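You operate a simulated robot arm through the tools that you are given. There is no shell and no other tool. Be economical: measure what you need, move in short steps, check, and stop when the job is done.

Carry out the task below with a simulated robot arm. There is one attempt and no reset: what you move stays moved.

JOB
Level the grey levelling plate both ways with the yellow spirit level.
Fine: level in the middle of the plate along the bench, brass knob till the bubble sits between its lines; level across, black knob likewise; put the level back.

Only the result counts: the job must be done as asked and must still hold three seconds after the hand-in. Knocking over, shifting, dropping, spilling or breaking anything else fails it.

ROBOT AND FRAMES
A 6-joint arm with a two-finger parallel gripper, fixed in place. Base frame: the origin is at the foot of the arm, x ahead of it, y to its left, z up; the work surface is at about z = 80. Units: cm, rad, N and s.
With the tool pointing down near the work surface it reaches from about 30 to 66 cm from the base axis. Its first joint turns from -2.007 to 2.007 rad. Payload 3.43 kg.
Tool frame: the origin (TCP) lies between the finger pads and is the grasp point; the fingertips stand 3.4 cm ahead of it; z points along the fingers, y is the line along which they close. The gripper opens to 12.8 cm. The fingers are 2.4 cm wide and 1.2 cm thick; the gripper's body (4.8 by 13 cm) begins 9.6 cm behind the TCP.
Orientation is that of the tool frame in the base frame, as a unit quaternion [x, y, z, w]. With the fingers straight down and closing along the base's y, the tool's x points along the base's -x, its y along +y and its z along -z.

CONTROLS
- The arm moves only by the tool jog_arm. Its argument "plan" is a list of rows, each an object of numbers (a shift or turn left out is 0, a gripper value left out holds the last): "claw": the opening, from 0 (shut) to 1 (fully open); "x", "y", "z": the shift along the base's x, y, z in cm; "rx", "ry", "rz": the turn, a rotation vector about the base's x, y, z in degrees. In form: [{"claw": .., "x": .., "y": .., "z": .., "rx": .., "ry": .., "rz": ..}, ...]. A call has 1 to 12 rows; each row shifts and turns the commanded pose from where the row before left it. Rows are played at 5 a second. More than 5 cm and 0.15 rad between two rows, or a gripper value outside its range, and nothing of the call is played. A pose out of reach is approached as far as the arm can. The call stops where the force on the tool passes 40 N (or 10 N more than at its start, if that is more) or the arm is blocked; 0.2 s more then pass. The fingers move at their own pace (about 15.3 cm/s each) and stop on an object; they squeeze with about 24 N. The grip force told is the motor's: it shows also when the fingers shut on nothing. Time passes only in rows, and 0.2 s behind the last, so rows that do not move let the fingers close. It gives the time, the measured TCP pose, the force on the tool (base axes), the opening and the grip force at its end, in the units of the frame above (readings bear some noise), with the torque about the TCP (base axes, N m) and any sound that the robot's microphone picked up.
- Cameras (640 x 400 px; columns grow to the right, rows downward): "scene" is fixed at [4.95, -65.02, 141.26]; the picture's right is [0.79, -0.61, 0.00], its down [-0.32, -0.42, -0.85] and it looks along [0.52, 0.68, -0.52] (base axes); focal length 336 px, centre (320, 200). "wrist" rides on the gripper at [7.6, -1.1, -16] in the tool frame; the picture's right is [0.15, 0.99, 0.00], its down [-0.88, 0.13, -0.46] and it looks along [-0.45, 0.07, 0.89] (tool axes); focal length 234 px, centre (320, 200). There is no depth. A picture from a camera that has moved, and an enlarged one, comes with that camera's place and axes in the base frame and with its lens.
- capture(camera): a new picture of that camera. The clock stands still meanwhile.
- lift_body(by): slides the trunk up (or, below 0, down) by that many cm; the arm rides with it, the base frame stays. It gives what a move gives, with no picture.
- inspect(camera, box): a new picture of the part [left, top, right, bottom] of that camera's present view, enlarged. The clock stands still meanwhile.
- job_done(): hands the job in; it is judged then, once.

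Go step by step. Nothing tells you positions but the pictures and the camera data: compare them with the known pose of the tool, close in by small moves and look again before you grip or let go. The budget is 120 turns and 68 pictures, counting those below and the enlarged ones. Unless the task says otherwise, let go and move clear before handing in, and close with one line.

The tools are called after "Request:" as a command line: name --argument value ..., lists and objects as JSON in quotes. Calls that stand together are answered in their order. jog_arm: Moves the arm, as the interface text tells. Its arguments: {"type":"object","properties":{"plan":{"type":"array","items":{"type":"object","properties":{"claw":{"type":"number"},"x":{"type":"number"},"y":{"type":"number"},"z":{"type":"number"},"rx":{"type":"number"},"ry":{"type":"number"},"rz":{"type":"number"}}}}},"required":["plan"]} The other tools are called the same way: lift_body (by) slides the trunk up or down; capture (camera) takes a picture; inspect (camera, box) takes an enlarged picture of a part of a camera's view; job_done () hands the job in.

At the start:

```text
time_s: 0.0
eef_pos: [42.01, -14.88, 113.16]
ee_rot: [-0.001, 1.0, 0.0, 0.0]
force: [-0.1, -0.3, -0.5]
torque: [0.01, 0.0, 0.0]
width: 12.77
grasp_force: 0.1
trunk travel left (down, up): [-87.5, 11.5]
```

scene: 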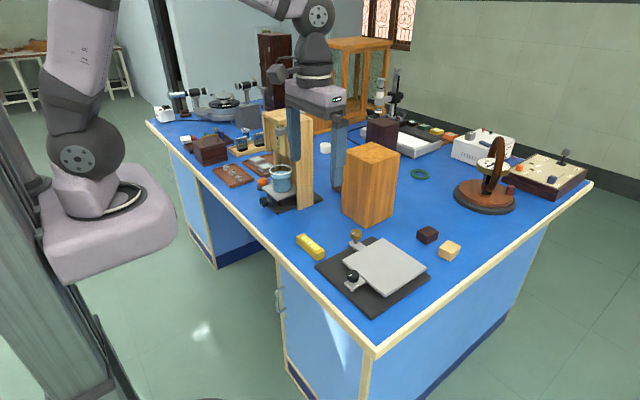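
wrist: 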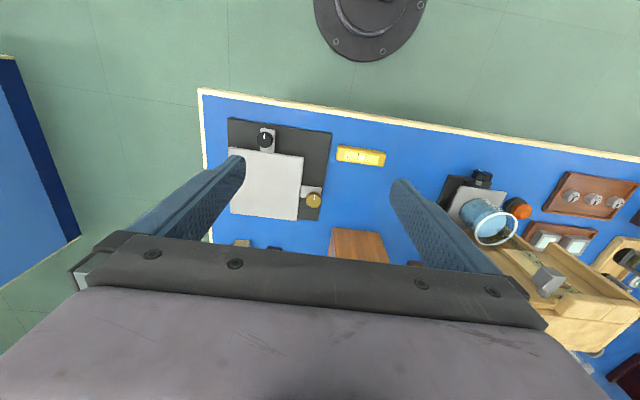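

I see the grey plate on a dark base with a brass knob and a black knob, and the yellow level beside it. I'll look closer with both cameras.

Request:
inspect --camera "scene" --box '[280, 210, 480, 335]'

Request:
inspect --camera "wrist" --box '[200, 90, 420, 228]'

```text
3.20 times, centred on (380, 272) of scene
camera zoom: at [4.95, -65.02, 141.26], right [0.79, -0.61, 0.0], down [-0.32, -0.42, -0.85], along [0.52, 0.68, -0.52], focal length 1077 px, centre (128, -32)
```

zoom: 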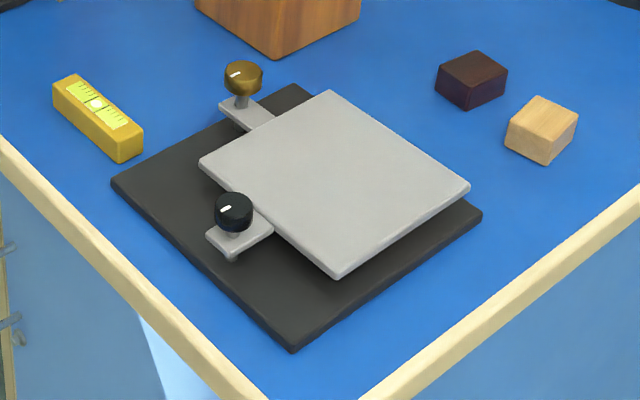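

```text
2.90 times, centred on (310, 159) of wrist
camera zoom: at [34.32, -15.91, 129.11], right [-0.15, 0.99, 0.0], down [0.88, 0.13, 0.46], along [0.45, 0.07, -0.89], focal length 679 px, centre (349, 319)
```

zoom: 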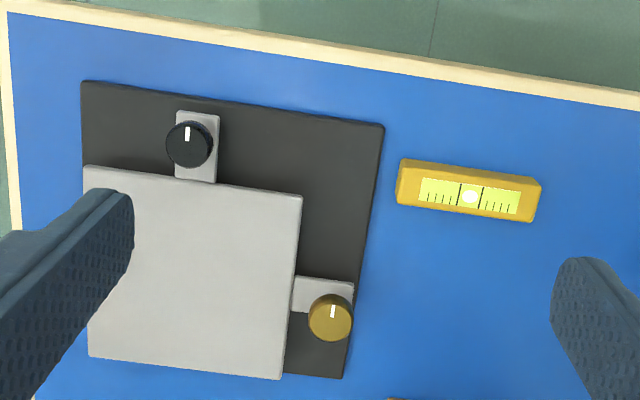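

The level lies along y, centred near (46.5, -5.4), and its top is at about z = 83. The plate centre is near (55.8, -24.4), z about 84; the brass knob is near (55.7, -14) and the black knob near (45.3, -24.3). I'll turn the gripper 90° and move above the level.

Request:
jog_arm --plan '[{"x": 0.41, "y": 0.86, "z": -1.0, "rz": 8.18, "claw": 0.6}, {"x": 0.41, "y": 0.86, "z": -1.0, "rz": 8.18}, {"x": 0.41, "y": 0.86, "z": -1.0, "rz": 8.18}, {"x": 0.41, "y": 0.86, "z": -1.0, "rz": 8.18}, {"x": 0.41, "y": 0.86, "z": -1.0, "rz": 8.18}, {"x": 0.41, "y": 0.86, "z": -1.0, "rz": 8.18}, {"x": 0.41, "y": 0.86, "z": -1.0, "rz": 8.18}, {"x": 0.41, "y": 0.86, "z": -1.0, "rz": 8.18}, {"x": 0.41, "y": 0.86, "z": -1.0, "rz": 8.18}, {"x": 0.41, "y": 0.86, "z": -1.0, "rz": 8.18}, {"x": 0.41, "y": 0.86, "z": -1.0, "rz": 8.2}, {}]'

Request:
capture --camera "wrist"

Request:
capture --camera "scene"

```text
time_s: 2.6
eef_pos: [46.61, -5.49, 102.25]
ee_rot: [0.708, -0.706, 0.0, 0.0]
force: [0.8, 0.2, -0.3]
torque: [-0.04, 0.02, -0.02]
width: 7.69
grasp_force: 0.0
trunk travel left (down, up): [-87.5, 11.5]
```

```text
63 pictures are left
camera wrist: at [47.65, -12.95, 118.19], right [-0.99, -0.15, 0.0], down [-0.13, 0.88, 0.46], along [-0.07, 0.45, -0.89], focal length 234 px, centre (320, 200)
```

wrist: 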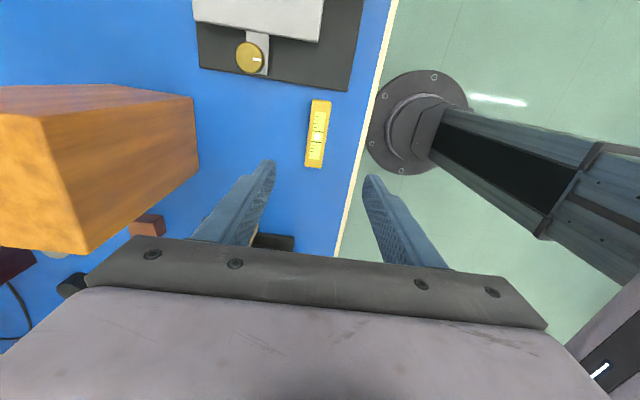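

```text
62 pictures are left
```

scene: 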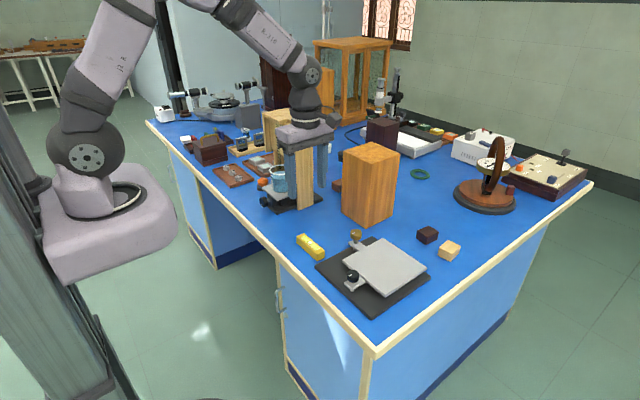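

The gripper is over the level. I'll zoom in for its exact place.

Request:
inspect --camera "wrist" --box '[250, 80, 390, 180]'

```text
4.00 times, centred on (320, 130) of wrist
camera zoom: at [47.65, -12.95, 118.19], right [-0.99, -0.15, 0.0], down [-0.13, 0.88, 0.46], along [-0.07, 0.45, -0.89], focal length 937 px, centre (320, 480)
```

zoom: 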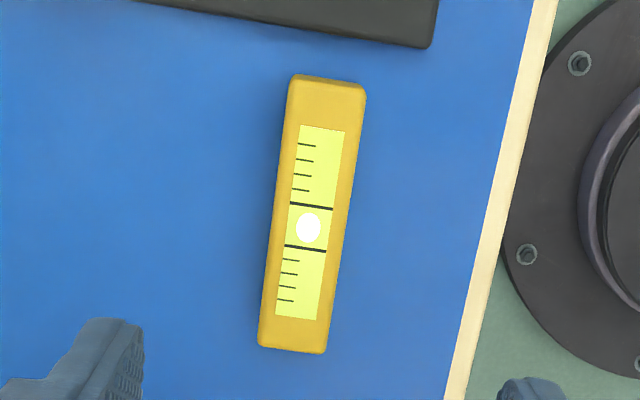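

The level is about 9.8 × 2.7 cm, centred near (46.9, -5.6) and straight along y. I'll go down over it.

Request:
jog_arm --plan '[{"x": 0.27, "y": -0.1, "z": -4}, {"z": -4}, {"z": -4}, {"z": -3}, {"z": -1.5}, {"z": -1}, {}]'

Request:
inspect --camera "scene" --box '[250, 180, 410, 280]'

```text
time_s: 4.2
eef_pos: [46.92, -5.64, 84.49]
ee_rot: [0.708, -0.707, 0.0, 0.0]
force: [-0.3, -0.8, 0.7]
torque: [-0.02, -0.02, 0.01]
width: 7.66
grasp_force: 0.2
trunk travel left (down, up): [-87.5, 11.5]
```

```text
4.00 times, centred on (330, 230) of scene
camera zoom: at [4.95, -65.02, 141.26], right [0.79, -0.61, 0.0], down [-0.32, -0.42, -0.85], along [0.52, 0.68, -0.52], focal length 1346 px, centre (280, 80)
```

zoom: 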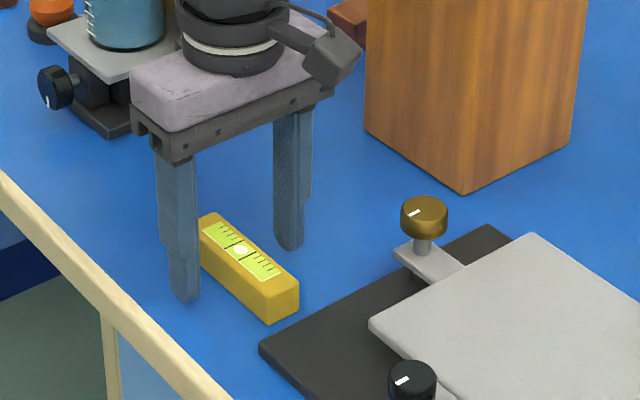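

The fingers straddle the middle of the level, so I'll close on it and lift.

Request:
jog_arm --plan '[{"claw": 0}, {}, {}]'

```text
time_s: 5.0
eef_pos: [46.69, -5.5, 84.41]
ee_rot: [0.707, -0.707, 0.0, 0.0]
force: [0.1, -0.6, 0.1]
torque: [-0.05, 0.02, 0.0]
width: 2.72
grasp_force: 24.0
trunk travel left (down, up): [-87.5, 11.5]
```

The level is gripped at (46.7, -5.5, 84.4). I'll lift it and carry it over the plate centre.

Request:
jog_arm --plan '[{"z": 4}, {"z": 4}, {"z": 3}, {"x": 1.8, "y": -3.8}, {"x": 1.8, "y": -3.8}, {"x": 1.8, "y": -3.8}, {"x": 1.8, "y": -3.8}, {"x": 1.8, "y": -3.7}, {}]'

Request:
inspect --camera "scene" --box '[300, 180, 460, 320]'

Request:
capture --camera "wrist"

```text
time_s: 7.0
eef_pos: [55.68, -24.45, 95.31]
ee_rot: [0.708, -0.706, 0.0, 0.0]
force: [-0.3, 0.3, -0.7]
torque: [0.01, -0.05, -0.02]
width: 2.73
grasp_force: 24.2
trunk travel left (down, up): [-87.5, 11.5]
```

```text
2.86 times, centred on (380, 250) of scene
camera zoom: at [4.95, -65.02, 141.26], right [0.79, -0.61, 0.0], down [-0.32, -0.42, -0.85], along [0.52, 0.68, -0.52], focal length 961 px, centre (149, 57)
```

zoom: 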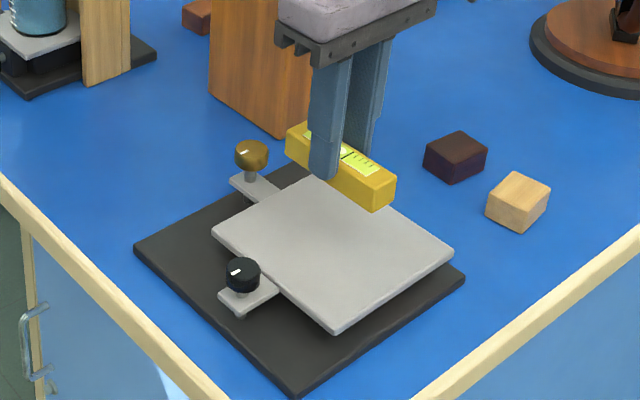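

```text
58 pictures are left
camera wrist: at [56.73, -32.02, 111.38], right [-0.99, -0.15, 0.0], down [-0.13, 0.88, 0.46], along [-0.07, 0.45, -0.89], focal length 234 px, centre (320, 200)
```

wrist: 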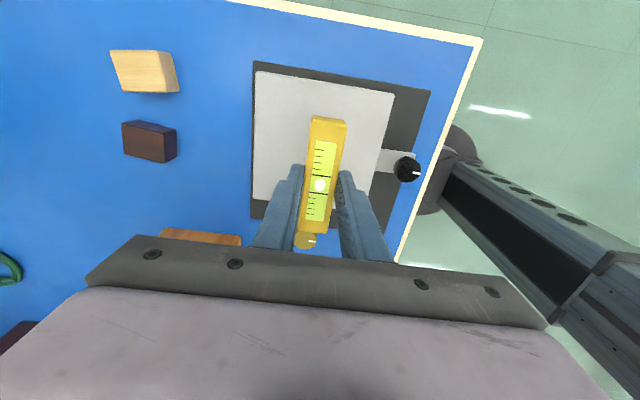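

The level is over the plate centre with its underside near z = 91. I'll lower it gently.

Request:
jog_arm --plan '[{"z": -3}, {"z": -2.5}, {"z": -0.5}, {}]'

Request:
inspect --camera "scene" --box '[320, 210, 440, 300]'

```text
time_s: 8.0
eef_pos: [55.83, -24.32, 89.7]
ee_rot: [0.708, -0.706, 0.0, 0.0]
force: [0.1, 0.0, -0.4]
torque: [0.0, -0.02, -0.01]
width: 2.73
grasp_force: 24.1
trunk travel left (down, up): [-87.5, 11.5]
```

```text
4.44 times, centred on (380, 255) of scene
camera zoom: at [4.95, -65.02, 141.26], right [0.79, -0.61, 0.0], down [-0.32, -0.42, -0.85], along [0.52, 0.68, -0.52], focal length 1496 px, centre (53, -44)
```

zoom: 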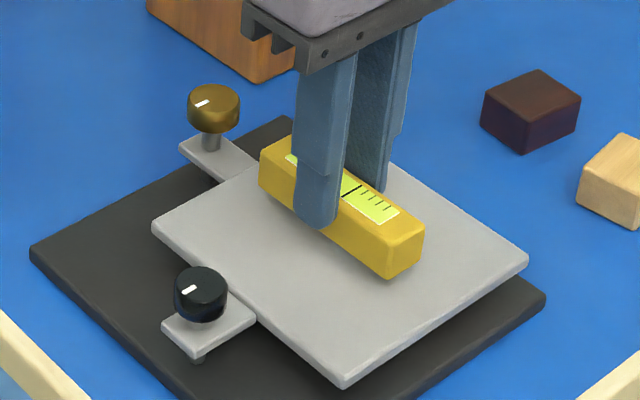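

There's still a gap of about 1 cm, so I'll lower in small steps and watch the force.

Request:
jog_arm --plan '[{"z": -0.3}, {"z": -0.2}, {"z": -0.2}, {}]'

```text
time_s: 9.0
eef_pos: [55.75, -24.4, 88.9]
ee_rot: [0.708, -0.706, 0.0, 0.0]
force: [0.5, -0.9, -0.2]
torque: [0.03, -0.01, -0.02]
width: 2.74
grasp_force: 24.0
trunk travel left (down, up): [-87.5, 11.5]
```

Request:
jog_arm --plan '[{"z": -0.15}, {"z": -0.15}, {}]'

Request:
inspect --camera "scene" --box '[340, 220, 420, 280]'

```text
time_s: 9.8
eef_pos: [55.87, -24.48, 88.7]
ee_rot: [0.708, -0.706, -0.001, 0.0]
force: [1.2, 0.6, -0.8]
torque: [0.02, -0.01, 0.01]
width: 2.72
grasp_force: 24.5
trunk travel left (down, up): [-87.5, 11.5]
```

```text
6.67 times, centred on (380, 250) of scene
camera zoom: at [4.95, -65.02, 141.26], right [0.79, -0.61, 0.0], down [-0.32, -0.42, -0.85], along [0.52, 0.68, -0.52], focal length 2243 px, centre (-80, -133)
```

zoom: 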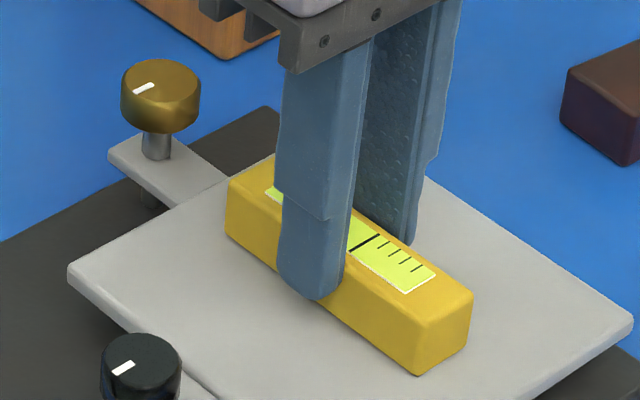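

Request:
jog_arm --plan '[{"z": -0.1}, {"z": -0.1}, {}]'

```text
time_s: 10.6
eef_pos: [55.71, -24.37, 88.54]
ee_rot: [0.708, -0.706, 0.001, -0.001]
force: [-0.9, -1.1, 4.8]
torque: [0.12, 0.07, 0.0]
width: 2.72
grasp_force: 24.5
trunk travel left (down, up): [-87.5, 11.5]
```

Contact shows (4.8 N), so I'll open and rise to look at the bubble.

Request:
jog_arm --plan '[{"claw": 0.28}, {"claw": 0.4}, {"z": 3}, {"z": 4}, {"z": 3}, {}]'

Request:
capture --camera "wrist"

Request:
inspect --camera "scene" --box '[340, 220, 420, 280]'

```text
time_s: 12.0
eef_pos: [55.78, -24.34, 98.59]
ee_rot: [0.708, -0.706, 0.0, 0.0]
force: [0.0, 0.1, 1.4]
torque: [-0.05, 0.01, 0.03]
width: 5.13
grasp_force: 0.1
trunk travel left (down, up): [-87.5, 11.5]
```

```text
55 pictures are left
camera wrist: at [56.81, -31.98, 114.56], right [-0.99, -0.15, 0.0], down [-0.13, 0.88, 0.46], along [-0.07, 0.45, -0.89], focal length 234 px, centre (320, 200)
```

wrist: 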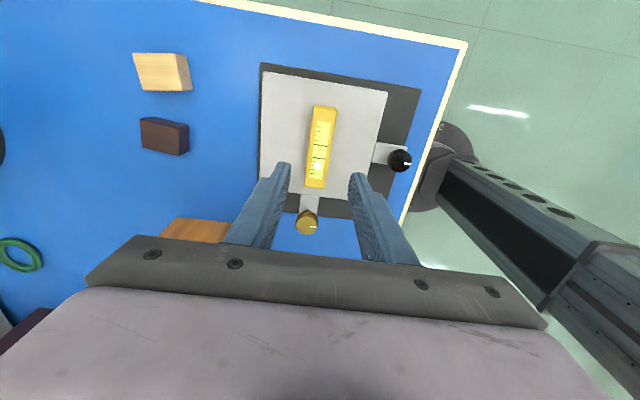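

```text
6.67 times, centred on (380, 250) of scene
camera zoom: at [4.95, -65.02, 141.26], right [0.79, -0.61, 0.0], down [-0.32, -0.42, -0.85], along [0.52, 0.68, -0.52], focal length 2243 px, centre (-80, -133)
```

zoom: 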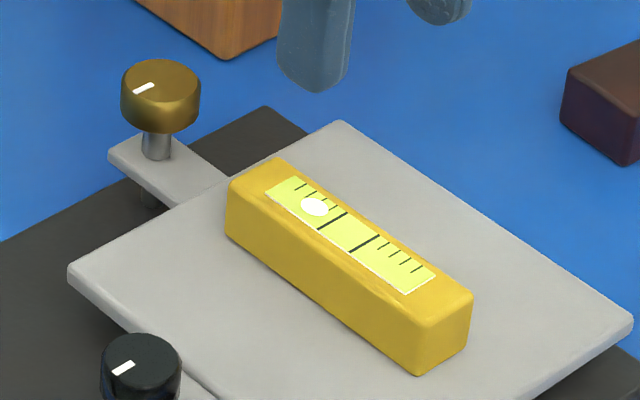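

The bubble sits toward the brass knob, so that side is too high. I'll find the brass knob more precisely.

Request:
inspect --camera "wrist" --box '[266, 180, 346, 240]'

```text
6.67 times, centred on (306, 210) of wrist
camera zoom: at [56.81, -31.98, 114.56], right [-0.99, -0.15, 0.0], down [-0.13, 0.88, 0.46], along [-0.07, 0.45, -0.89], focal length 1561 px, centre (413, 133)
```

zoom: 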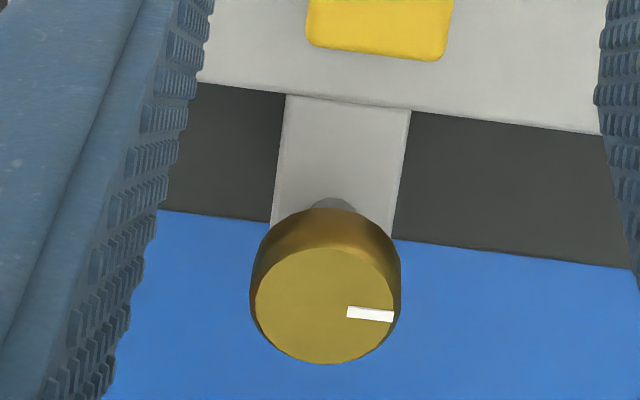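

The brass knob is centred near (55.85, -14.2), its top at about 87.8, 2.9 cm across and 1.9 cm tall. I'll move over it and go down.

Request:
jog_arm --plan '[{"y": 3.4}, {"y": 3.4}, {"y": 3.35, "x": 0.05}, {"z": -4}, {"z": -3}, {"z": -2.1}, {}]'

Request:
inspect --camera "scene" --box '[320, 210, 400, 270]'

```text
time_s: 13.6
eef_pos: [55.79, -14.05, 89.37]
ee_rot: [0.707, -0.707, 0.001, 0.0]
force: [-0.6, 0.1, -0.1]
torque: [-0.03, -0.03, -0.01]
width: 5.11
grasp_force: 0.0
trunk travel left (down, up): [-87.5, 11.5]
```

```text
6.67 times, centred on (360, 240) of scene
camera zoom: at [4.95, -65.02, 141.26], right [0.79, -0.61, 0.0], down [-0.32, -0.42, -0.85], along [0.52, 0.68, -0.52], focal length 2243 px, centre (53, -67)
```

zoom: 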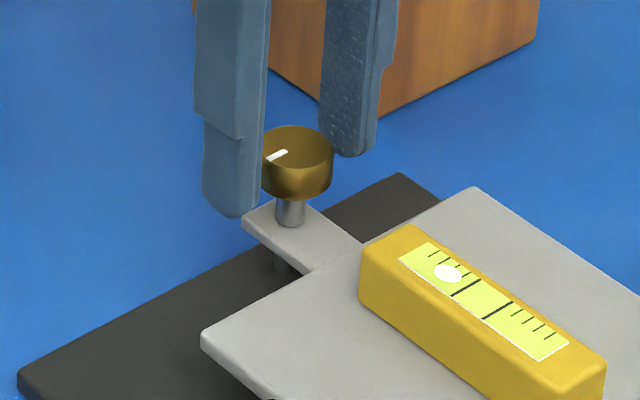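

Centred on the knob. I'll close and try a small turn.

Request:
jog_arm --plan '[{"claw": 0}, {}, {}]'

Request:
jog_arm --plan '[{"rz": -8}, {"rz": -8}, {"rz": -8}, {}]'

Request:
inspect --camera "scene" --box '[320, 210, 400, 270]'

```text
time_s: 14.4
eef_pos: [56.07, -14.03, 89.33]
ee_rot: [0.708, -0.706, 0.002, -0.001]
force: [10.5, -0.6, 1.6]
torque: [0.06, -0.17, 0.0]
width: 3.15
grasp_force: 44.9
trunk travel left (down, up): [-87.5, 11.5]
```

```text
time_s: 15.4
eef_pos: [55.91, -14.03, 89.31]
ee_rot: [-0.545, 0.839, -0.001, 0.001]
force: [16.5, 6.5, 8.0]
torque: [-0.37, 0.18, -0.02]
width: 3.17
grasp_force: 45.0
trunk travel left (down, up): [-87.5, 11.5]
```

```text
6.67 times, centred on (360, 240) of scene
camera zoom: at [4.95, -65.02, 141.26], right [0.79, -0.61, 0.0], down [-0.32, -0.42, -0.85], along [0.52, 0.68, -0.52], focal length 2243 px, centre (53, -67)
```

zoom: 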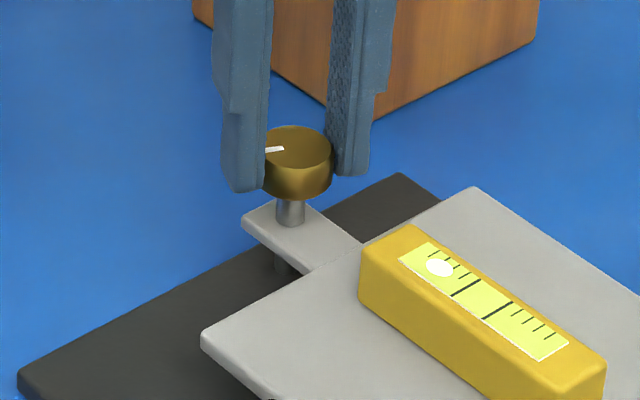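

Clockwise raised the knob side, so I need to go counter-clockwise. Roughly 130° should do it; I'll turn 88° first, with a small centring correction.

Request:
jog_arm --plan '[{"x": 0.2, "y": 0.05}, {"rz": 8}, {"rz": 8}, {"rz": 8}, {"rz": 8}, {"rz": 8}, {"rz": 8}, {"rz": 8}, {"rz": 8}, {"rz": 8}, {"rz": 8}, {"rz": 8}]'

Request:
inspect --camera "scene" --box '[320, 210, 400, 270]'

```text
time_s: 18.0
eef_pos: [55.97, -13.91, 89.42]
ee_rot: [0.975, -0.222, -0.001, 0.001]
force: [7.6, 13.6, 5.0]
torque: [0.51, -0.35, 0.01]
width: 3.17
grasp_force: 45.1
trunk travel left (down, up): [-87.5, 11.5]
```

```text
6.67 times, centred on (360, 240) of scene
camera zoom: at [4.95, -65.02, 141.26], right [0.79, -0.61, 0.0], down [-0.32, -0.42, -0.85], along [0.52, 0.68, -0.52], focal length 2243 px, centre (53, -67)
```

zoom: 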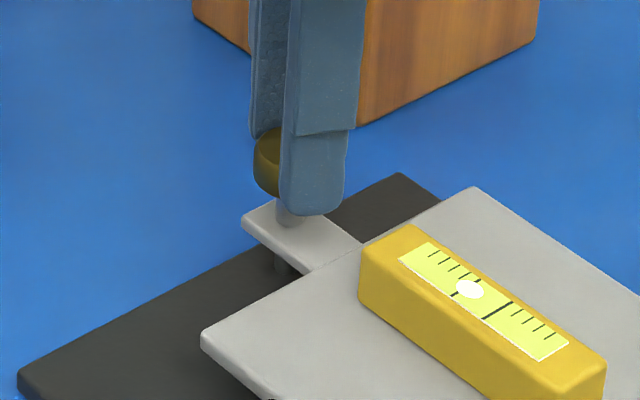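

The bubble is moving to the middle; about 40° more.

Request:
jog_arm --plan '[{"y": 0.1, "x": 0.05}, {"rz": 8}, {"rz": 8}, {"rz": 8}, {"rz": 8}, {"rz": 8}, {}]'

Request:
inspect --camera "scene" --box '[360, 235, 400, 265]'

```text
time_s: 18.6
eef_pos: [56.02, -13.89, 89.41]
ee_rot: [0.985, -0.169, 0.0, 0.024]
force: [-2.4, -15.9, -1.5]
torque: [0.6, -0.07, 0.03]
width: 3.22
grasp_force: 45.5
out of reach, approached as far as the arm can: row 2, 3
trunk travel left (down, up): [-87.5, 11.5]
stopped in row 3: the force on the tool passed its limit at 47 N (the readings are from after the stop); the commanded pose is now the measured one
```

```text
13.33 times, centred on (380, 250) of scene
camera zoom: at [4.95, -65.02, 141.26], right [0.79, -0.61, 0.0], down [-0.32, -0.42, -0.85], along [0.52, 0.68, -0.52], focal length 4486 px, centre (-480, -467)
```

zoom: 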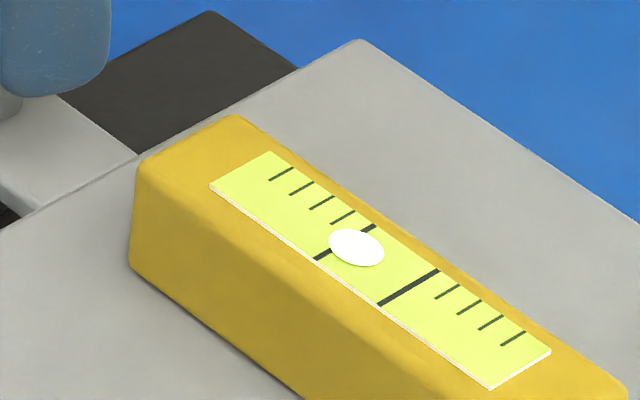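

The wrist has hit its limit. I'll release, rise, undo the slight tilt, and turn back for a new grip.

Request:
jog_arm --plan '[{"claw": 0.4}, {}, {"z": 2, "rx": 2.71, "ry": -0.46}, {"z": 3}, {"rz": -8}, {"rz": -8}, {"rz": -8}, {"rz": -8}, {"rz": -8}, {"rz": -8}, {"rz": -8}, {}]'

Request:
inspect --camera "scene" --box '[320, 210, 400, 270]'

```text
time_s: 21.2
eef_pos: [56.62, -11.28, 94.33]
ee_rot: [0.79, -0.613, 0.002, -0.003]
force: [-0.5, 0.7, 0.6]
torque: [0.04, 0.01, -0.03]
width: 5.13
grasp_force: 0.1
out of reach, approached as far as the arm can: row 3, 4
trunk travel left (down, up): [-87.5, 11.5]
```

```text
6.67 times, centred on (360, 240) of scene
camera zoom: at [4.95, -65.02, 141.26], right [0.79, -0.61, 0.0], down [-0.32, -0.42, -0.85], along [0.52, 0.68, -0.52], focal length 2243 px, centre (53, -67)
```

zoom: 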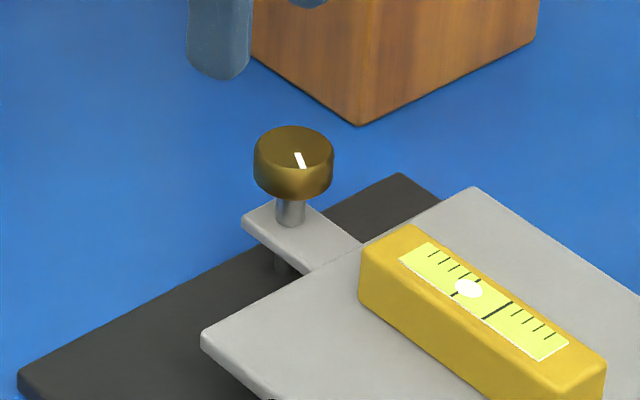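

The tool drifted to y = -11.3. I'll recentre over the knob at (56.0, -13.95) and check before descending.

Request:
jog_arm --plan '[{"x": -0.6, "y": -2.65, "rz": -7}, {"rz": -7}, {}]'

```text
time_s: 22.1
eef_pos: [55.98, -13.84, 94.29]
ee_rot: [0.71, -0.704, 0.003, -0.003]
force: [0.4, -0.1, 0.6]
torque: [0.03, 0.02, 0.0]
width: 5.15
grasp_force: 0.1
trunk travel left (down, up): [-87.5, 11.5]
```

Request:
jog_arm --plan '[{"z": -3, "y": -0.05}, {"z": -1.9}, {}, {"claw": 0}, {}, {}]'

Request:
inspect --camera "scene" --box '[320, 210, 400, 270]'

```text
time_s: 23.4
eef_pos: [55.92, -14.04, 89.34]
ee_rot: [0.711, -0.704, 0.004, -0.003]
force: [9.3, -0.7, 0.1]
torque: [-0.2, -0.2, 0.0]
width: 3.13
grasp_force: 45.4
trunk travel left (down, up): [-87.5, 11.5]
```

```text
6.67 times, centred on (360, 240) of scene
camera zoom: at [4.95, -65.02, 141.26], right [0.79, -0.61, 0.0], down [-0.32, -0.42, -0.85], along [0.52, 0.68, -0.52], focal length 2243 px, centre (53, -67)
```

zoom: 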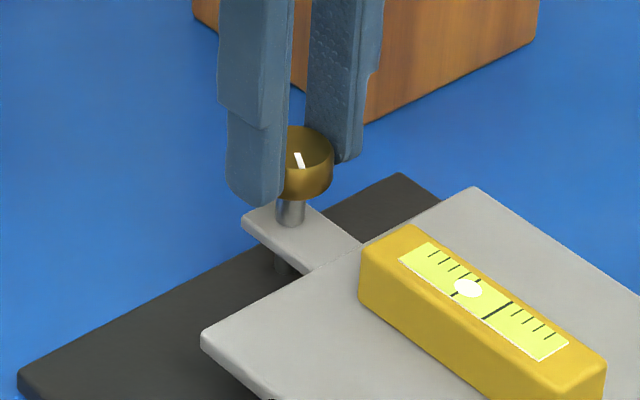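

Gripped again. I'll turn 42° counter-clockwise.

Request:
jog_arm --plan '[{"rz": 7}, {"rz": 7}, {"rz": 7}, {"rz": 7}, {"rz": 7}, {"rz": 7}, {}]'

Request:
inspect --camera "scene" --box '[360, 235, 400, 265]'

```text
time_s: 25.1
eef_pos: [56.03, -13.92, 89.27]
ee_rot: [0.915, -0.402, 0.001, -0.003]
force: [8.1, -8.8, -2.1]
torque: [-0.71, -0.19, 0.02]
width: 3.14
grasp_force: 44.8
trunk travel left (down, up): [-87.5, 11.5]
```

```text
13.33 times, centred on (380, 250) of scene
camera zoom: at [4.95, -65.02, 141.26], right [0.79, -0.61, 0.0], down [-0.32, -0.42, -0.85], along [0.52, 0.68, -0.52], focal length 4486 px, centre (-480, -467)
```

zoom: 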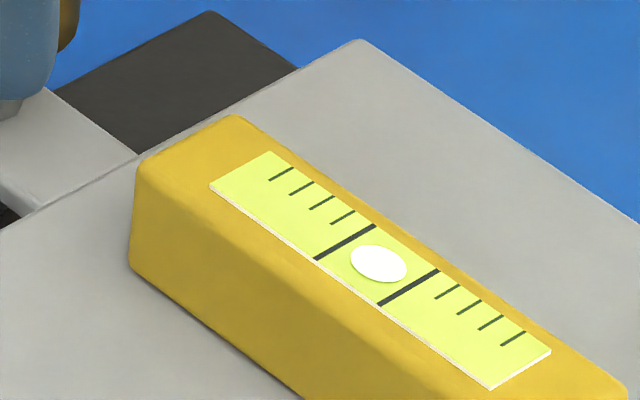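

The bubble is centred between its lines. I'll release, rise, turn back and move over the level for a check.

Request:
jog_arm --plan '[{"claw": 0.4}, {}, {"z": 4}, {"z": 4, "rz": -8.4}, {"z": 1, "y": -3.4, "rz": -8.4}, {"y": -3.4, "rz": -8.4}, {"y": -3.45, "rz": -8.4}, {"rz": -8.4, "x": -0.15}, {}, {}]'

Request:
capture --camera "wrist"

Request:
inspect --camera "scene" --box '[360, 235, 400, 265]'

```text
time_s: 27.2
eef_pos: [55.88, -24.08, 98.4]
ee_rot: [0.71, -0.704, 0.002, -0.003]
force: [0.0, -0.2, 0.0]
torque: [0.0, 0.03, -0.01]
width: 5.09
grasp_force: 0.0
trunk travel left (down, up): [-87.5, 11.5]
```

```text
45 pictures are left
camera wrist: at [56.87, -31.6, 114.29], right [-0.99, -0.15, -0.01], down [-0.14, 0.88, 0.46], along [-0.06, 0.45, -0.89], focal length 234 px, centre (320, 200)
```

wrist: 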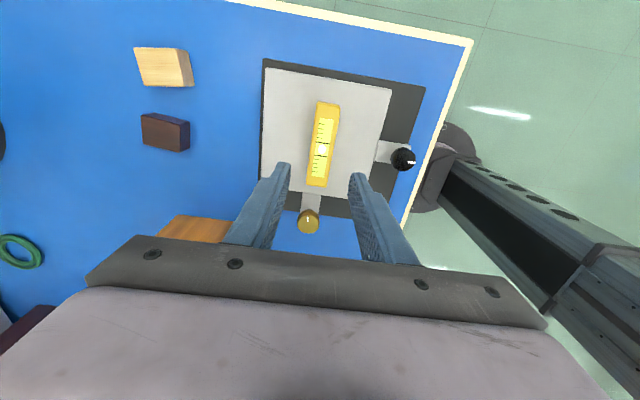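

```text
13.33 times, centred on (380, 250) of scene
camera zoom: at [4.95, -65.02, 141.26], right [0.79, -0.61, 0.0], down [-0.32, -0.42, -0.85], along [0.52, 0.68, -0.52], focal length 4486 px, centre (-480, -467)
```

zoom: 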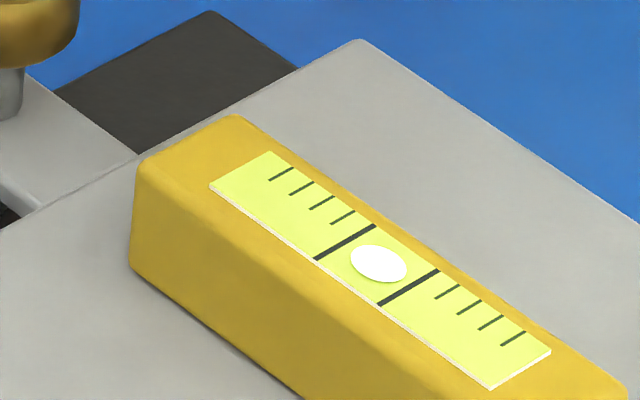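

Along the bench is level. Now I'll pick the level up again.

Request:
jog_arm --plan '[{"x": -0.1, "y": -0.3, "z": -4}, {"z": -4}, {"z": -1.85}, {}, {"claw": 0}, {}, {}]'

```text
time_s: 28.9
eef_pos: [55.57, -24.42, 88.51]
ee_rot: [0.71, -0.705, 0.003, -0.003]
force: [0.3, -1.7, 0.8]
torque: [-0.04, 0.02, 0.01]
width: 2.74
grasp_force: 24.2
trunk travel left (down, up): [-87.5, 11.5]
```

Request:
jog_arm --plan '[{"z": 4, "x": 0.15}, {"rz": -8.2}, {"rz": -8.2}, {"rz": -8.2}, {"rz": -8.2}, {"rz": -8.2}, {"rz": -8.2}, {"rz": -8.2}, {"rz": -8.2}, {"rz": -8.2}, {"rz": -8.2}, {"rz": -8.3}]'

Request:
capture --camera "wrist"

```text
time_s: 31.4
eef_pos: [55.75, -24.45, 92.44]
ee_rot: [0.0, 1.0, -0.004, 0.0]
force: [-0.1, -0.1, -0.5]
torque: [-0.02, -0.01, 0.01]
width: 2.73
grasp_force: 24.2
trunk travel left (down, up): [-87.5, 11.5]
```

```text
43 pictures are left
camera wrist: at [48.17, -25.32, 108.45], right [-0.15, 0.99, -0.01], down [0.88, 0.14, 0.46], along [0.45, 0.06, -0.89], focal length 234 px, centre (320, 200)
```

wrist: 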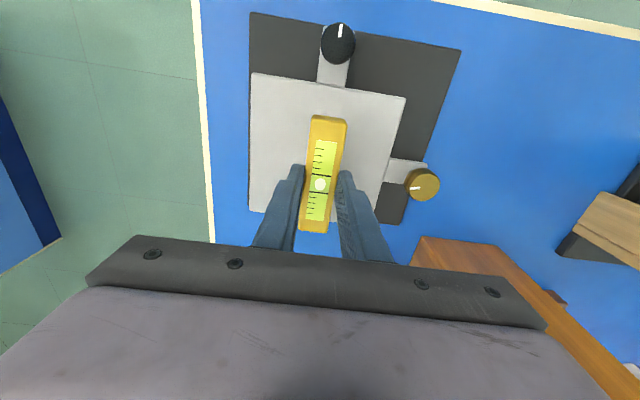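

The level is now across the plate. I'll lower it.

Request:
jog_arm --plan '[{"z": -2, "rx": 0.46}, {"z": -1.2}, {"z": -0.4}, {}]'

```text
time_s: 32.5
eef_pos: [55.72, -24.48, 89.02]
ee_rot: [-0.003, 1.0, 0.0, 0.001]
force: [-0.2, 0.1, -2.0]
torque: [-0.02, 0.0, 0.01]
width: 2.71
grasp_force: 23.9
trunk travel left (down, up): [-87.5, 11.5]
```

Request:
jog_arm --plan '[{"z": -0.2}, {"z": -0.1}, {}]'

```text
time_s: 33.2
eef_pos: [55.92, -24.41, 88.61]
ee_rot: [-0.002, 1.0, 0.0, 0.002]
force: [0.2, 0.6, -0.9]
torque: [0.0, -0.02, 0.01]
width: 2.72
grasp_force: 24.3
trunk travel left (down, up): [-87.5, 11.5]
```

Request:
jog_arm --plan '[{"z": -0.12}, {}]'

```text
time_s: 33.9
eef_pos: [55.68, -24.38, 88.49]
ee_rot: [-0.002, 1.0, 0.0, 0.0]
force: [-0.5, 0.3, -0.8]
torque: [-0.02, 0.0, -0.02]
width: 2.73
grasp_force: 23.4
trunk travel left (down, up): [-87.5, 11.5]
```

Request:
jog_arm --plan '[{"z": -0.1}, {}]'

```text
time_s: 34.5
eef_pos: [55.9, -24.31, 88.46]
ee_rot: [-0.001, 1.0, 0.0, 0.001]
force: [-1.7, -1.0, 6.3]
torque: [-0.04, 0.42, 0.05]
width: 2.72
grasp_force: 23.7
trunk travel left (down, up): [-87.5, 11.5]
```

Contact; I'll release and rise.

Request:
jog_arm --plan '[{"claw": 0.28}, {"claw": 0.4}, {"z": 3}, {"z": 4}, {"z": 3}, {}]'

Request:
capture --camera "wrist"

Request:
inspect --camera "scene" --box '[340, 230, 420, 290]'

```text
time_s: 35.9
eef_pos: [55.83, -24.43, 98.48]
ee_rot: [-0.002, 1.0, 0.0, 0.0]
force: [0.0, 0.0, 0.0]
torque: [0.0, 0.06, -0.03]
width: 5.13
grasp_force: 0.0
trunk travel left (down, up): [-87.5, 11.5]
```

```text
42 pictures are left
camera wrist: at [48.22, -25.56, 114.49], right [-0.15, 0.99, 0.0], down [0.88, 0.13, 0.46], along [0.45, 0.07, -0.89], focal length 234 px, centre (320, 200)
```

wrist: 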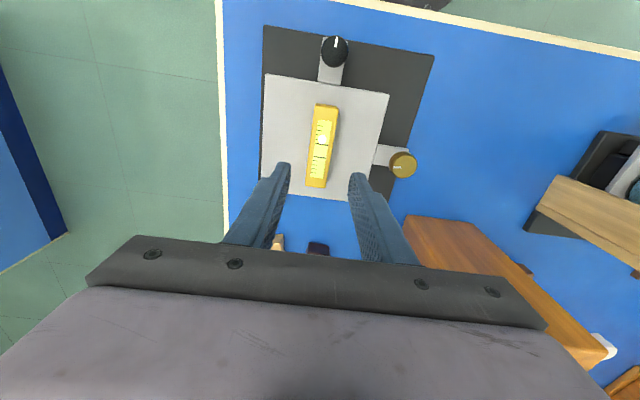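

```text
6.67 times, centred on (380, 260) of scene
camera zoom: at [4.95, -65.02, 141.26], right [0.79, -0.61, 0.0], down [-0.32, -0.42, -0.85], along [0.52, 0.68, -0.52], focal length 2243 px, centre (-80, -200)
```

zoom: 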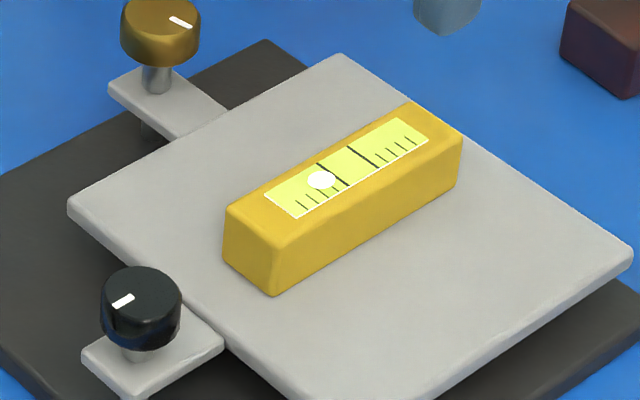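

The bubble sits toward the black knob, so that side is high. I'll locate the black knob precisely.

Request:
inspect --camera "wrist" --box '[295, 22, 375, 82]'

```text
6.67 times, centred on (335, 52) of wrist
camera zoom: at [48.22, -25.56, 114.49], right [-0.15, 0.99, 0.0], down [0.88, 0.13, 0.46], along [0.45, 0.07, -0.89], focal length 1561 px, centre (220, 1187)
```

zoom: 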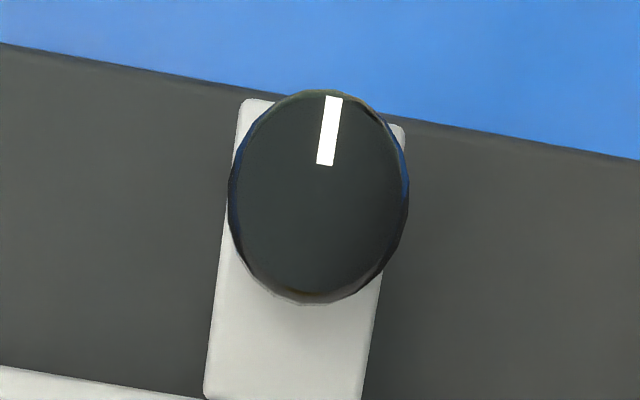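

The black knob is at (45.5, -24.4), its top at about 87.15. I'll move over it and descend.

Request:
jog_arm --plan '[{"x": -3.5}, {"x": -3.5}, {"x": -3.3}, {"z": -4}, {"z": -3.5}, {"z": -2.15}, {}]'

Request:
inspect --camera "scene" --box '[320, 230, 400, 290]'

```text
time_s: 37.5
eef_pos: [45.59, -24.36, 88.91]
ee_rot: [-0.001, 1.0, 0.0, 0.001]
force: [0.1, 1.0, 0.4]
torque: [-0.01, 0.02, -0.04]
width: 5.12
grasp_force: 0.1
trunk travel left (down, up): [-87.5, 11.5]
```

```text
6.67 times, centred on (360, 260) of scene
camera zoom: at [4.95, -65.02, 141.26], right [0.79, -0.61, 0.0], down [-0.32, -0.42, -0.85], along [0.52, 0.68, -0.52], focal length 2243 px, centre (53, -200)
```

zoom: 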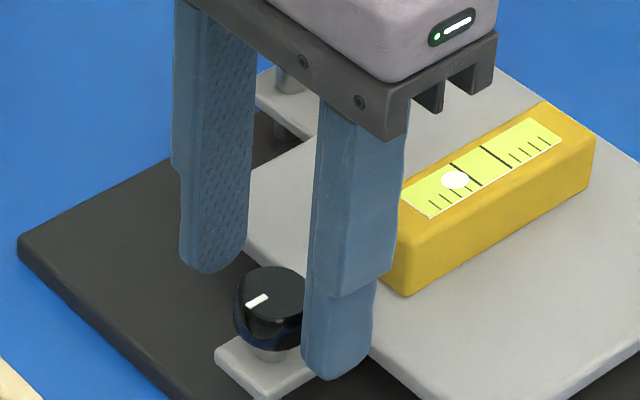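

Centred. I'll close and turn 72° counter-clockwise.

Request:
jog_arm --plan '[{"claw": 0}, {}, {}]'

Request:
jog_arm --plan '[{"rz": 8}, {"rz": 8}, {"rz": 8}, {"rz": 8}, {"rz": 8}, {"rz": 8}, {}]'

Request:
inspect --camera "scene" --box '[340, 230, 420, 290]'

```text
time_s: 38.2
eef_pos: [45.64, -24.56, 88.88]
ee_rot: [-0.002, 1.0, 0.0, 0.001]
force: [-0.6, -8.9, -2.9]
torque: [-0.6, -0.19, 0.01]
width: 2.77
grasp_force: 45.4
trunk travel left (down, up): [-87.5, 11.5]
```

```text
time_s: 39.9
eef_pos: [45.47, -24.51, 88.76]
ee_rot: [-0.41, 0.912, 0.0, 0.001]
force: [4.0, -1.3, 8.5]
torque: [0.69, -0.14, 0.05]
width: 2.76
grasp_force: 45.4
trunk travel left (down, up): [-87.5, 11.5]
```

```text
6.67 times, centred on (380, 260) of scene
camera zoom: at [4.95, -65.02, 141.26], right [0.79, -0.61, 0.0], down [-0.32, -0.42, -0.85], along [0.52, 0.68, -0.52], focal length 2243 px, centre (-80, -200)
```

zoom: 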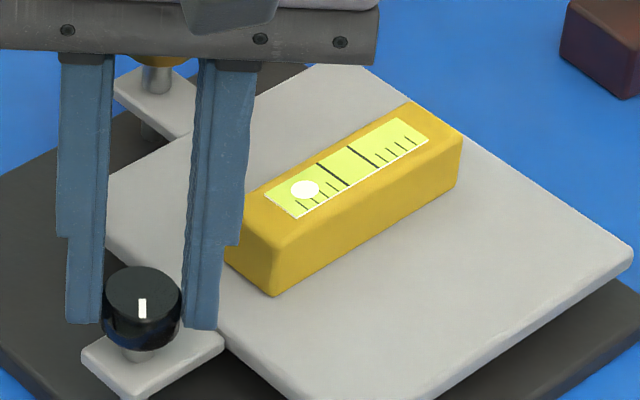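

This knob works the other way: the bubble moved out by about 19 px in 48°. I'll turn clockwise 96°.

Request:
jog_arm --plan '[{"rz": -8}, {"rz": -8}, {"rz": -8}, {"rz": -8}, {"rz": -8}, {"rz": -8}, {"rz": -8}, {"rz": -8}, {"rz": -8}, {"rz": -8}, {"rz": -8}, {"rz": -8}]'

Request:
inspect --camera "scene" --box '[340, 230, 420, 290]'

```text
time_s: 42.5
eef_pos: [45.56, -24.65, 88.91]
ee_rot: [0.406, 0.914, 0.0, 0.002]
force: [5.0, -11.6, 15.6]
torque: [-0.21, 0.39, 0.01]
width: 2.74
grasp_force: 44.8
trunk travel left (down, up): [-87.5, 11.5]
```

```text
6.67 times, centred on (380, 260) of scene
camera zoom: at [4.95, -65.02, 141.26], right [0.79, -0.61, 0.0], down [-0.32, -0.42, -0.85], along [0.52, 0.68, -0.52], focal length 2243 px, centre (-80, -200)
```

zoom: 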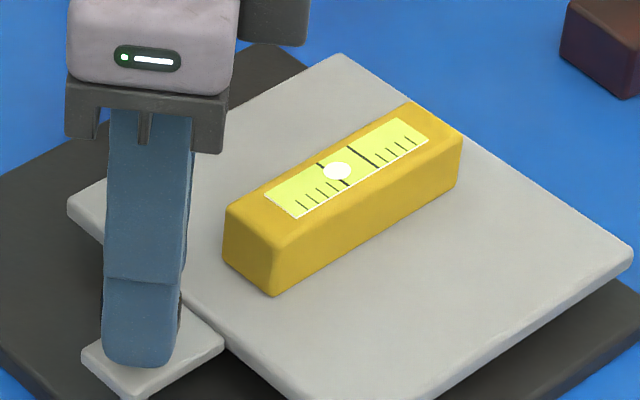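

About 30° more clockwise, with a small centring correction.

Request:
jog_arm --plan '[{"y": -0.1, "z": 0.05}, {"rz": -7.5}, {"rz": -7.5}, {"rz": -7.5}, {"rz": -7.5}, {}]'

Request:
inspect --camera "scene" --box '[360, 240, 400, 270]'

```text
time_s: 43.9
eef_pos: [45.48, -24.6, 88.84]
ee_rot: [0.629, 0.777, 0.0, 0.002]
force: [1.0, -12.3, 13.9]
torque: [-1.32, 0.01, -0.01]
width: 2.78
grasp_force: 44.8
trunk travel left (down, up): [-87.5, 11.5]
```

```text
13.33 times, centred on (380, 255) of scene
camera zoom: at [4.95, -65.02, 141.26], right [0.79, -0.61, 0.0], down [-0.32, -0.42, -0.85], along [0.52, 0.68, -0.52], focal length 4486 px, centre (-480, -533)
```

zoom: 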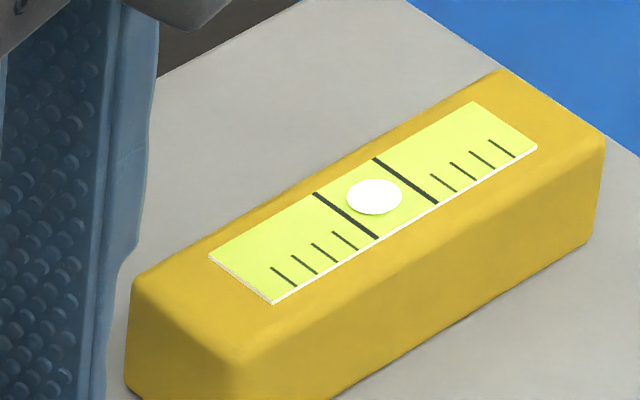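

Centred. I'll release, rise and turn back over the level.

Request:
jog_arm --plan '[{"claw": 0.4}, {}, {"z": 4}, {"z": 5.5, "x": 0}]'

```text
refused: row 4 steps farther than a row can; nothing moved
```

Request:
jog_arm --plan '[{"claw": 0.4}, {}, {"z": 4}, {"z": 4.8}, {"z": 0.8, "x": 1, "rz": 8}, {"x": 1.5, "rz": 8.5}, {"x": 1.5, "rz": 8.5}, {"x": 1.5, "rz": 8.5}, {"x": 1.5, "rz": 8.5}, {"x": 1.5, "rz": 8.5}, {"x": 1.6, "rz": 8.5}, {}]'

Request:
inspect --camera "scene" --box '[340, 230, 420, 290]'

```text
time_s: 46.5
eef_pos: [55.67, -24.51, 98.48]
ee_rot: [0.162, 0.987, -0.001, 0.001]
force: [-0.8, 0.9, -0.8]
torque: [0.0, -0.03, 0.01]
width: 5.13
grasp_force: 0.1
trunk travel left (down, up): [-87.5, 11.5]
```

```text
6.67 times, centred on (380, 260) of scene
camera zoom: at [4.95, -65.02, 141.26], right [0.79, -0.61, 0.0], down [-0.32, -0.42, -0.85], along [0.52, 0.68, -0.52], focal length 2243 px, centre (-80, -200)
```

zoom: 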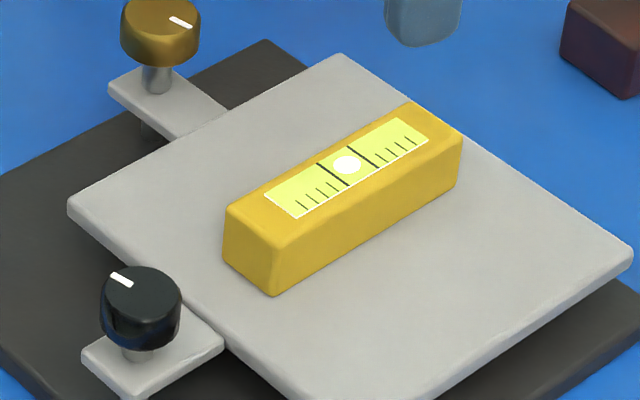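

Still centred. I'll pick up the level, turn it back along the bench, and re-check the first axis before returning it.

Request:
jog_arm --plan '[{"x": 0.1, "y": 0.1, "rz": 6.2}, {"rz": 6.2}, {"rz": 6.25}, {"z": -4}, {"z": -4}, {"z": -1.9}, {}, {"claw": 0}, {}, {}]'

```text
time_s: 48.6
eef_pos: [55.53, -24.15, 88.6]
ee_rot: [0.001, 1.0, 0.0, 0.001]
force: [1.2, -0.4, 0.6]
torque: [0.03, -0.05, 0.03]
width: 2.72
grasp_force: 24.1
trunk travel left (down, up): [-87.5, 11.5]
```

Request:
jog_arm --plan '[{"z": 4}, {"rz": 8.2}, {"rz": 8.2}, {"rz": 8.2}, {"rz": 8.2}, {"rz": 8.2}, {"rz": 8.2}, {"rz": 8.2}, {"rz": 8.2}, {"rz": 8.2}, {"rz": 8.2}, {"rz": 8.2}]'

Request:
jog_arm --plan '[{"z": -2}, {"z": -1.4}, {"z": -0.3}, {"z": -0.15}, {}]'

```text
time_s: 51.2
eef_pos: [55.83, -24.38, 92.46]
ee_rot: [0.708, -0.706, 0.0, -0.001]
force: [-0.6, 0.2, -0.6]
torque: [-0.01, -0.02, 0.0]
width: 2.72
grasp_force: 24.2
trunk travel left (down, up): [-87.5, 11.5]
```

```text
time_s: 52.5
eef_pos: [55.83, -24.48, 88.57]
ee_rot: [0.708, -0.706, 0.0, 0.0]
force: [0.4, 0.6, 0.8]
torque: [0.12, 0.0, -0.06]
width: 2.73
grasp_force: 24.6
trunk travel left (down, up): [-87.5, 11.5]
```

Request:
jog_arm --plan '[{"z": -0.08}, {}]'

```text
time_s: 53.0
eef_pos: [55.79, -24.61, 88.46]
ee_rot: [-0.707, 0.708, 0.0, 0.0]
force: [0.0, -1.8, 3.9]
torque: [0.17, 0.06, 0.01]
width: 2.73
grasp_force: 24.3
trunk travel left (down, up): [-87.5, 11.5]
```

Request:
jog_arm --plan '[{"claw": 0.28}, {"claw": 0.4}, {"z": 4}, {"z": 4}, {}, {}]'

Request:
inspect --camera "scene" --box '[360, 235, 400, 265]'

```text
time_s: 54.5
eef_pos: [55.78, -24.44, 96.38]
ee_rot: [0.708, -0.707, 0.0, 0.0]
force: [-0.3, -1.0, -1.0]
torque: [0.01, -0.04, 0.0]
width: 5.15
grasp_force: 0.0
trunk travel left (down, up): [-87.5, 11.5]
```

```text
13.33 times, centred on (380, 250) of scene
camera zoom: at [4.95, -65.02, 141.26], right [0.79, -0.61, 0.0], down [-0.32, -0.42, -0.85], along [0.52, 0.68, -0.52], focal length 4486 px, centre (-480, -467)
```

zoom: 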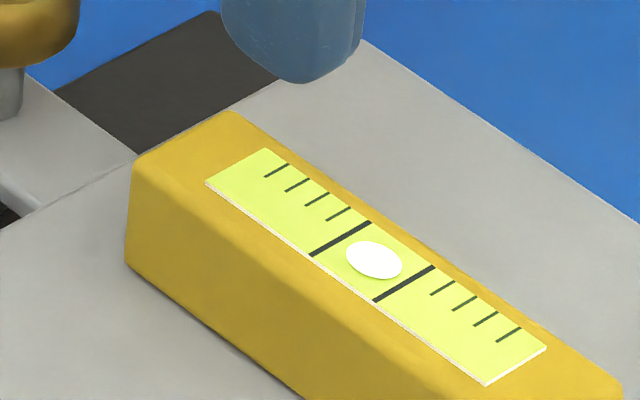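

Both ways are level. Now I'll pick the level up to put it back at its original spot.

Request:
jog_arm --plan '[{"z": -4}, {"z": -3.85}, {}, {"claw": 0}, {}, {}]'

Request:
jog_arm --plan '[{"z": 4}, {"z": 3}, {"x": -1.8, "y": 3.8}, {"x": -1.8, "y": 3.8}, {"x": -1.8, "y": 3.8}, {"x": -1.8, "y": 3.8}, {"x": -1.8, "y": 3.7}, {"z": -4}, {"z": -4}, {}]'

Request:
inspect --camera "scene" --box '[250, 180, 410, 280]'

```text
time_s: 55.9
eef_pos: [55.8, -24.87, 88.55]
ee_rot: [0.707, -0.707, 0.0, 0.001]
force: [0.3, -0.5, -0.1]
torque: [-0.06, 0.01, 0.02]
width: 2.74
grasp_force: 24.1
trunk travel left (down, up): [-87.5, 11.5]
```

```text
time_s: 58.0
eef_pos: [46.62, -5.46, 87.69]
ee_rot: [0.708, -0.707, 0.0, -0.001]
force: [-0.1, 0.2, -1.5]
torque: [-0.03, -0.01, 0.0]
width: 2.76
grasp_force: 24.1
trunk travel left (down, up): [-87.5, 11.5]
```

```text
4.00 times, centred on (330, 230) of scene
camera zoom: at [4.95, -65.02, 141.26], right [0.79, -0.61, 0.0], down [-0.32, -0.42, -0.85], along [0.52, 0.68, -0.52], focal length 1346 px, centre (280, 80)
```

zoom: 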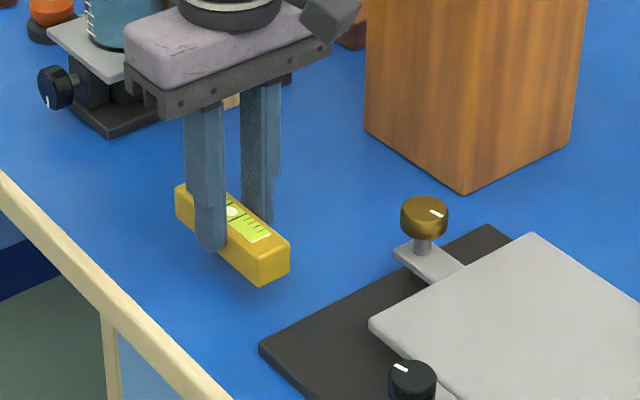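

Request:
jog_arm --plan '[{"z": -2}, {"z": -0.8}, {"z": -0.2}, {"z": -0.1}, {}]'

```text
time_s: 59.2
eef_pos: [46.68, -5.35, 84.71]
ee_rot: [0.708, -0.706, 0.001, 0.0]
force: [0.8, -0.9, -1.0]
torque: [0.03, 0.05, -0.04]
width: 2.71
grasp_force: 23.7
trunk travel left (down, up): [-87.5, 11.5]
```

Request:
jog_arm --plan '[{"z": -0.12}, {"z": -0.1}, {}]'

```text
time_s: 60.0
eef_pos: [46.75, -5.55, 84.41]
ee_rot: [0.708, -0.707, 0.0, -0.001]
force: [-0.1, -0.1, -1.5]
torque: [0.02, 0.01, 0.0]
width: 2.71
grasp_force: 24.1
trunk travel left (down, up): [-87.5, 11.5]
```

Request:
jog_arm --plan '[{"z": -0.1}, {}]'

```text
time_s: 60.6
eef_pos: [46.68, -5.51, 84.44]
ee_rot: [0.708, -0.706, 0.0, 0.001]
force: [-0.6, 0.2, 5.5]
torque: [-0.01, 0.06, 0.0]
width: 2.74
grasp_force: 24.2
trunk travel left (down, up): [-87.5, 11.5]
```

It's touching the bench. I'll release, rise and check everything.

Request:
jog_arm --plan '[{"claw": 0.28}, {"claw": 0.4}, {"z": 3}, {"z": 4}, {"z": 4.5}, {"z": 4.5}, {"z": 4.5}, {}]'

Request:
inspect --camera "scene" --box '[280, 210, 480, 335]'

```text
time_s: 62.5
eef_pos: [46.95, -5.29, 104.89]
ee_rot: [0.708, -0.706, -0.001, 0.0]
force: [0.7, -0.6, 1.1]
torque: [0.02, 0.01, 0.03]
width: 5.13
grasp_force: 0.1
trunk travel left (down, up): [-87.5, 11.5]
```

```text
3.20 times, centred on (380, 272) of scene
camera zoom: at [4.95, -65.02, 141.26], right [0.79, -0.61, 0.0], down [-0.32, -0.42, -0.85], along [0.52, 0.68, -0.52], focal length 1077 px, centre (128, -32)
```

zoom: 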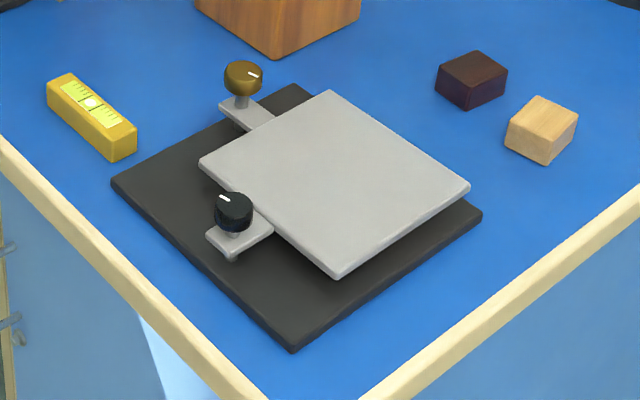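

The plate reads level both ways, with the bubble between its lines along and across. The level is back at its original spot to within about half a centimetre, and the arm is clear.

Request:
job_done

```text
The job is handed in.
```

The grey plate is level both ways. The bubble sat between its lines along the bench and across it, and I re-checked along the bench after turning the black knob. The spirit level is back on the bench, about half a centimetre from where it started.
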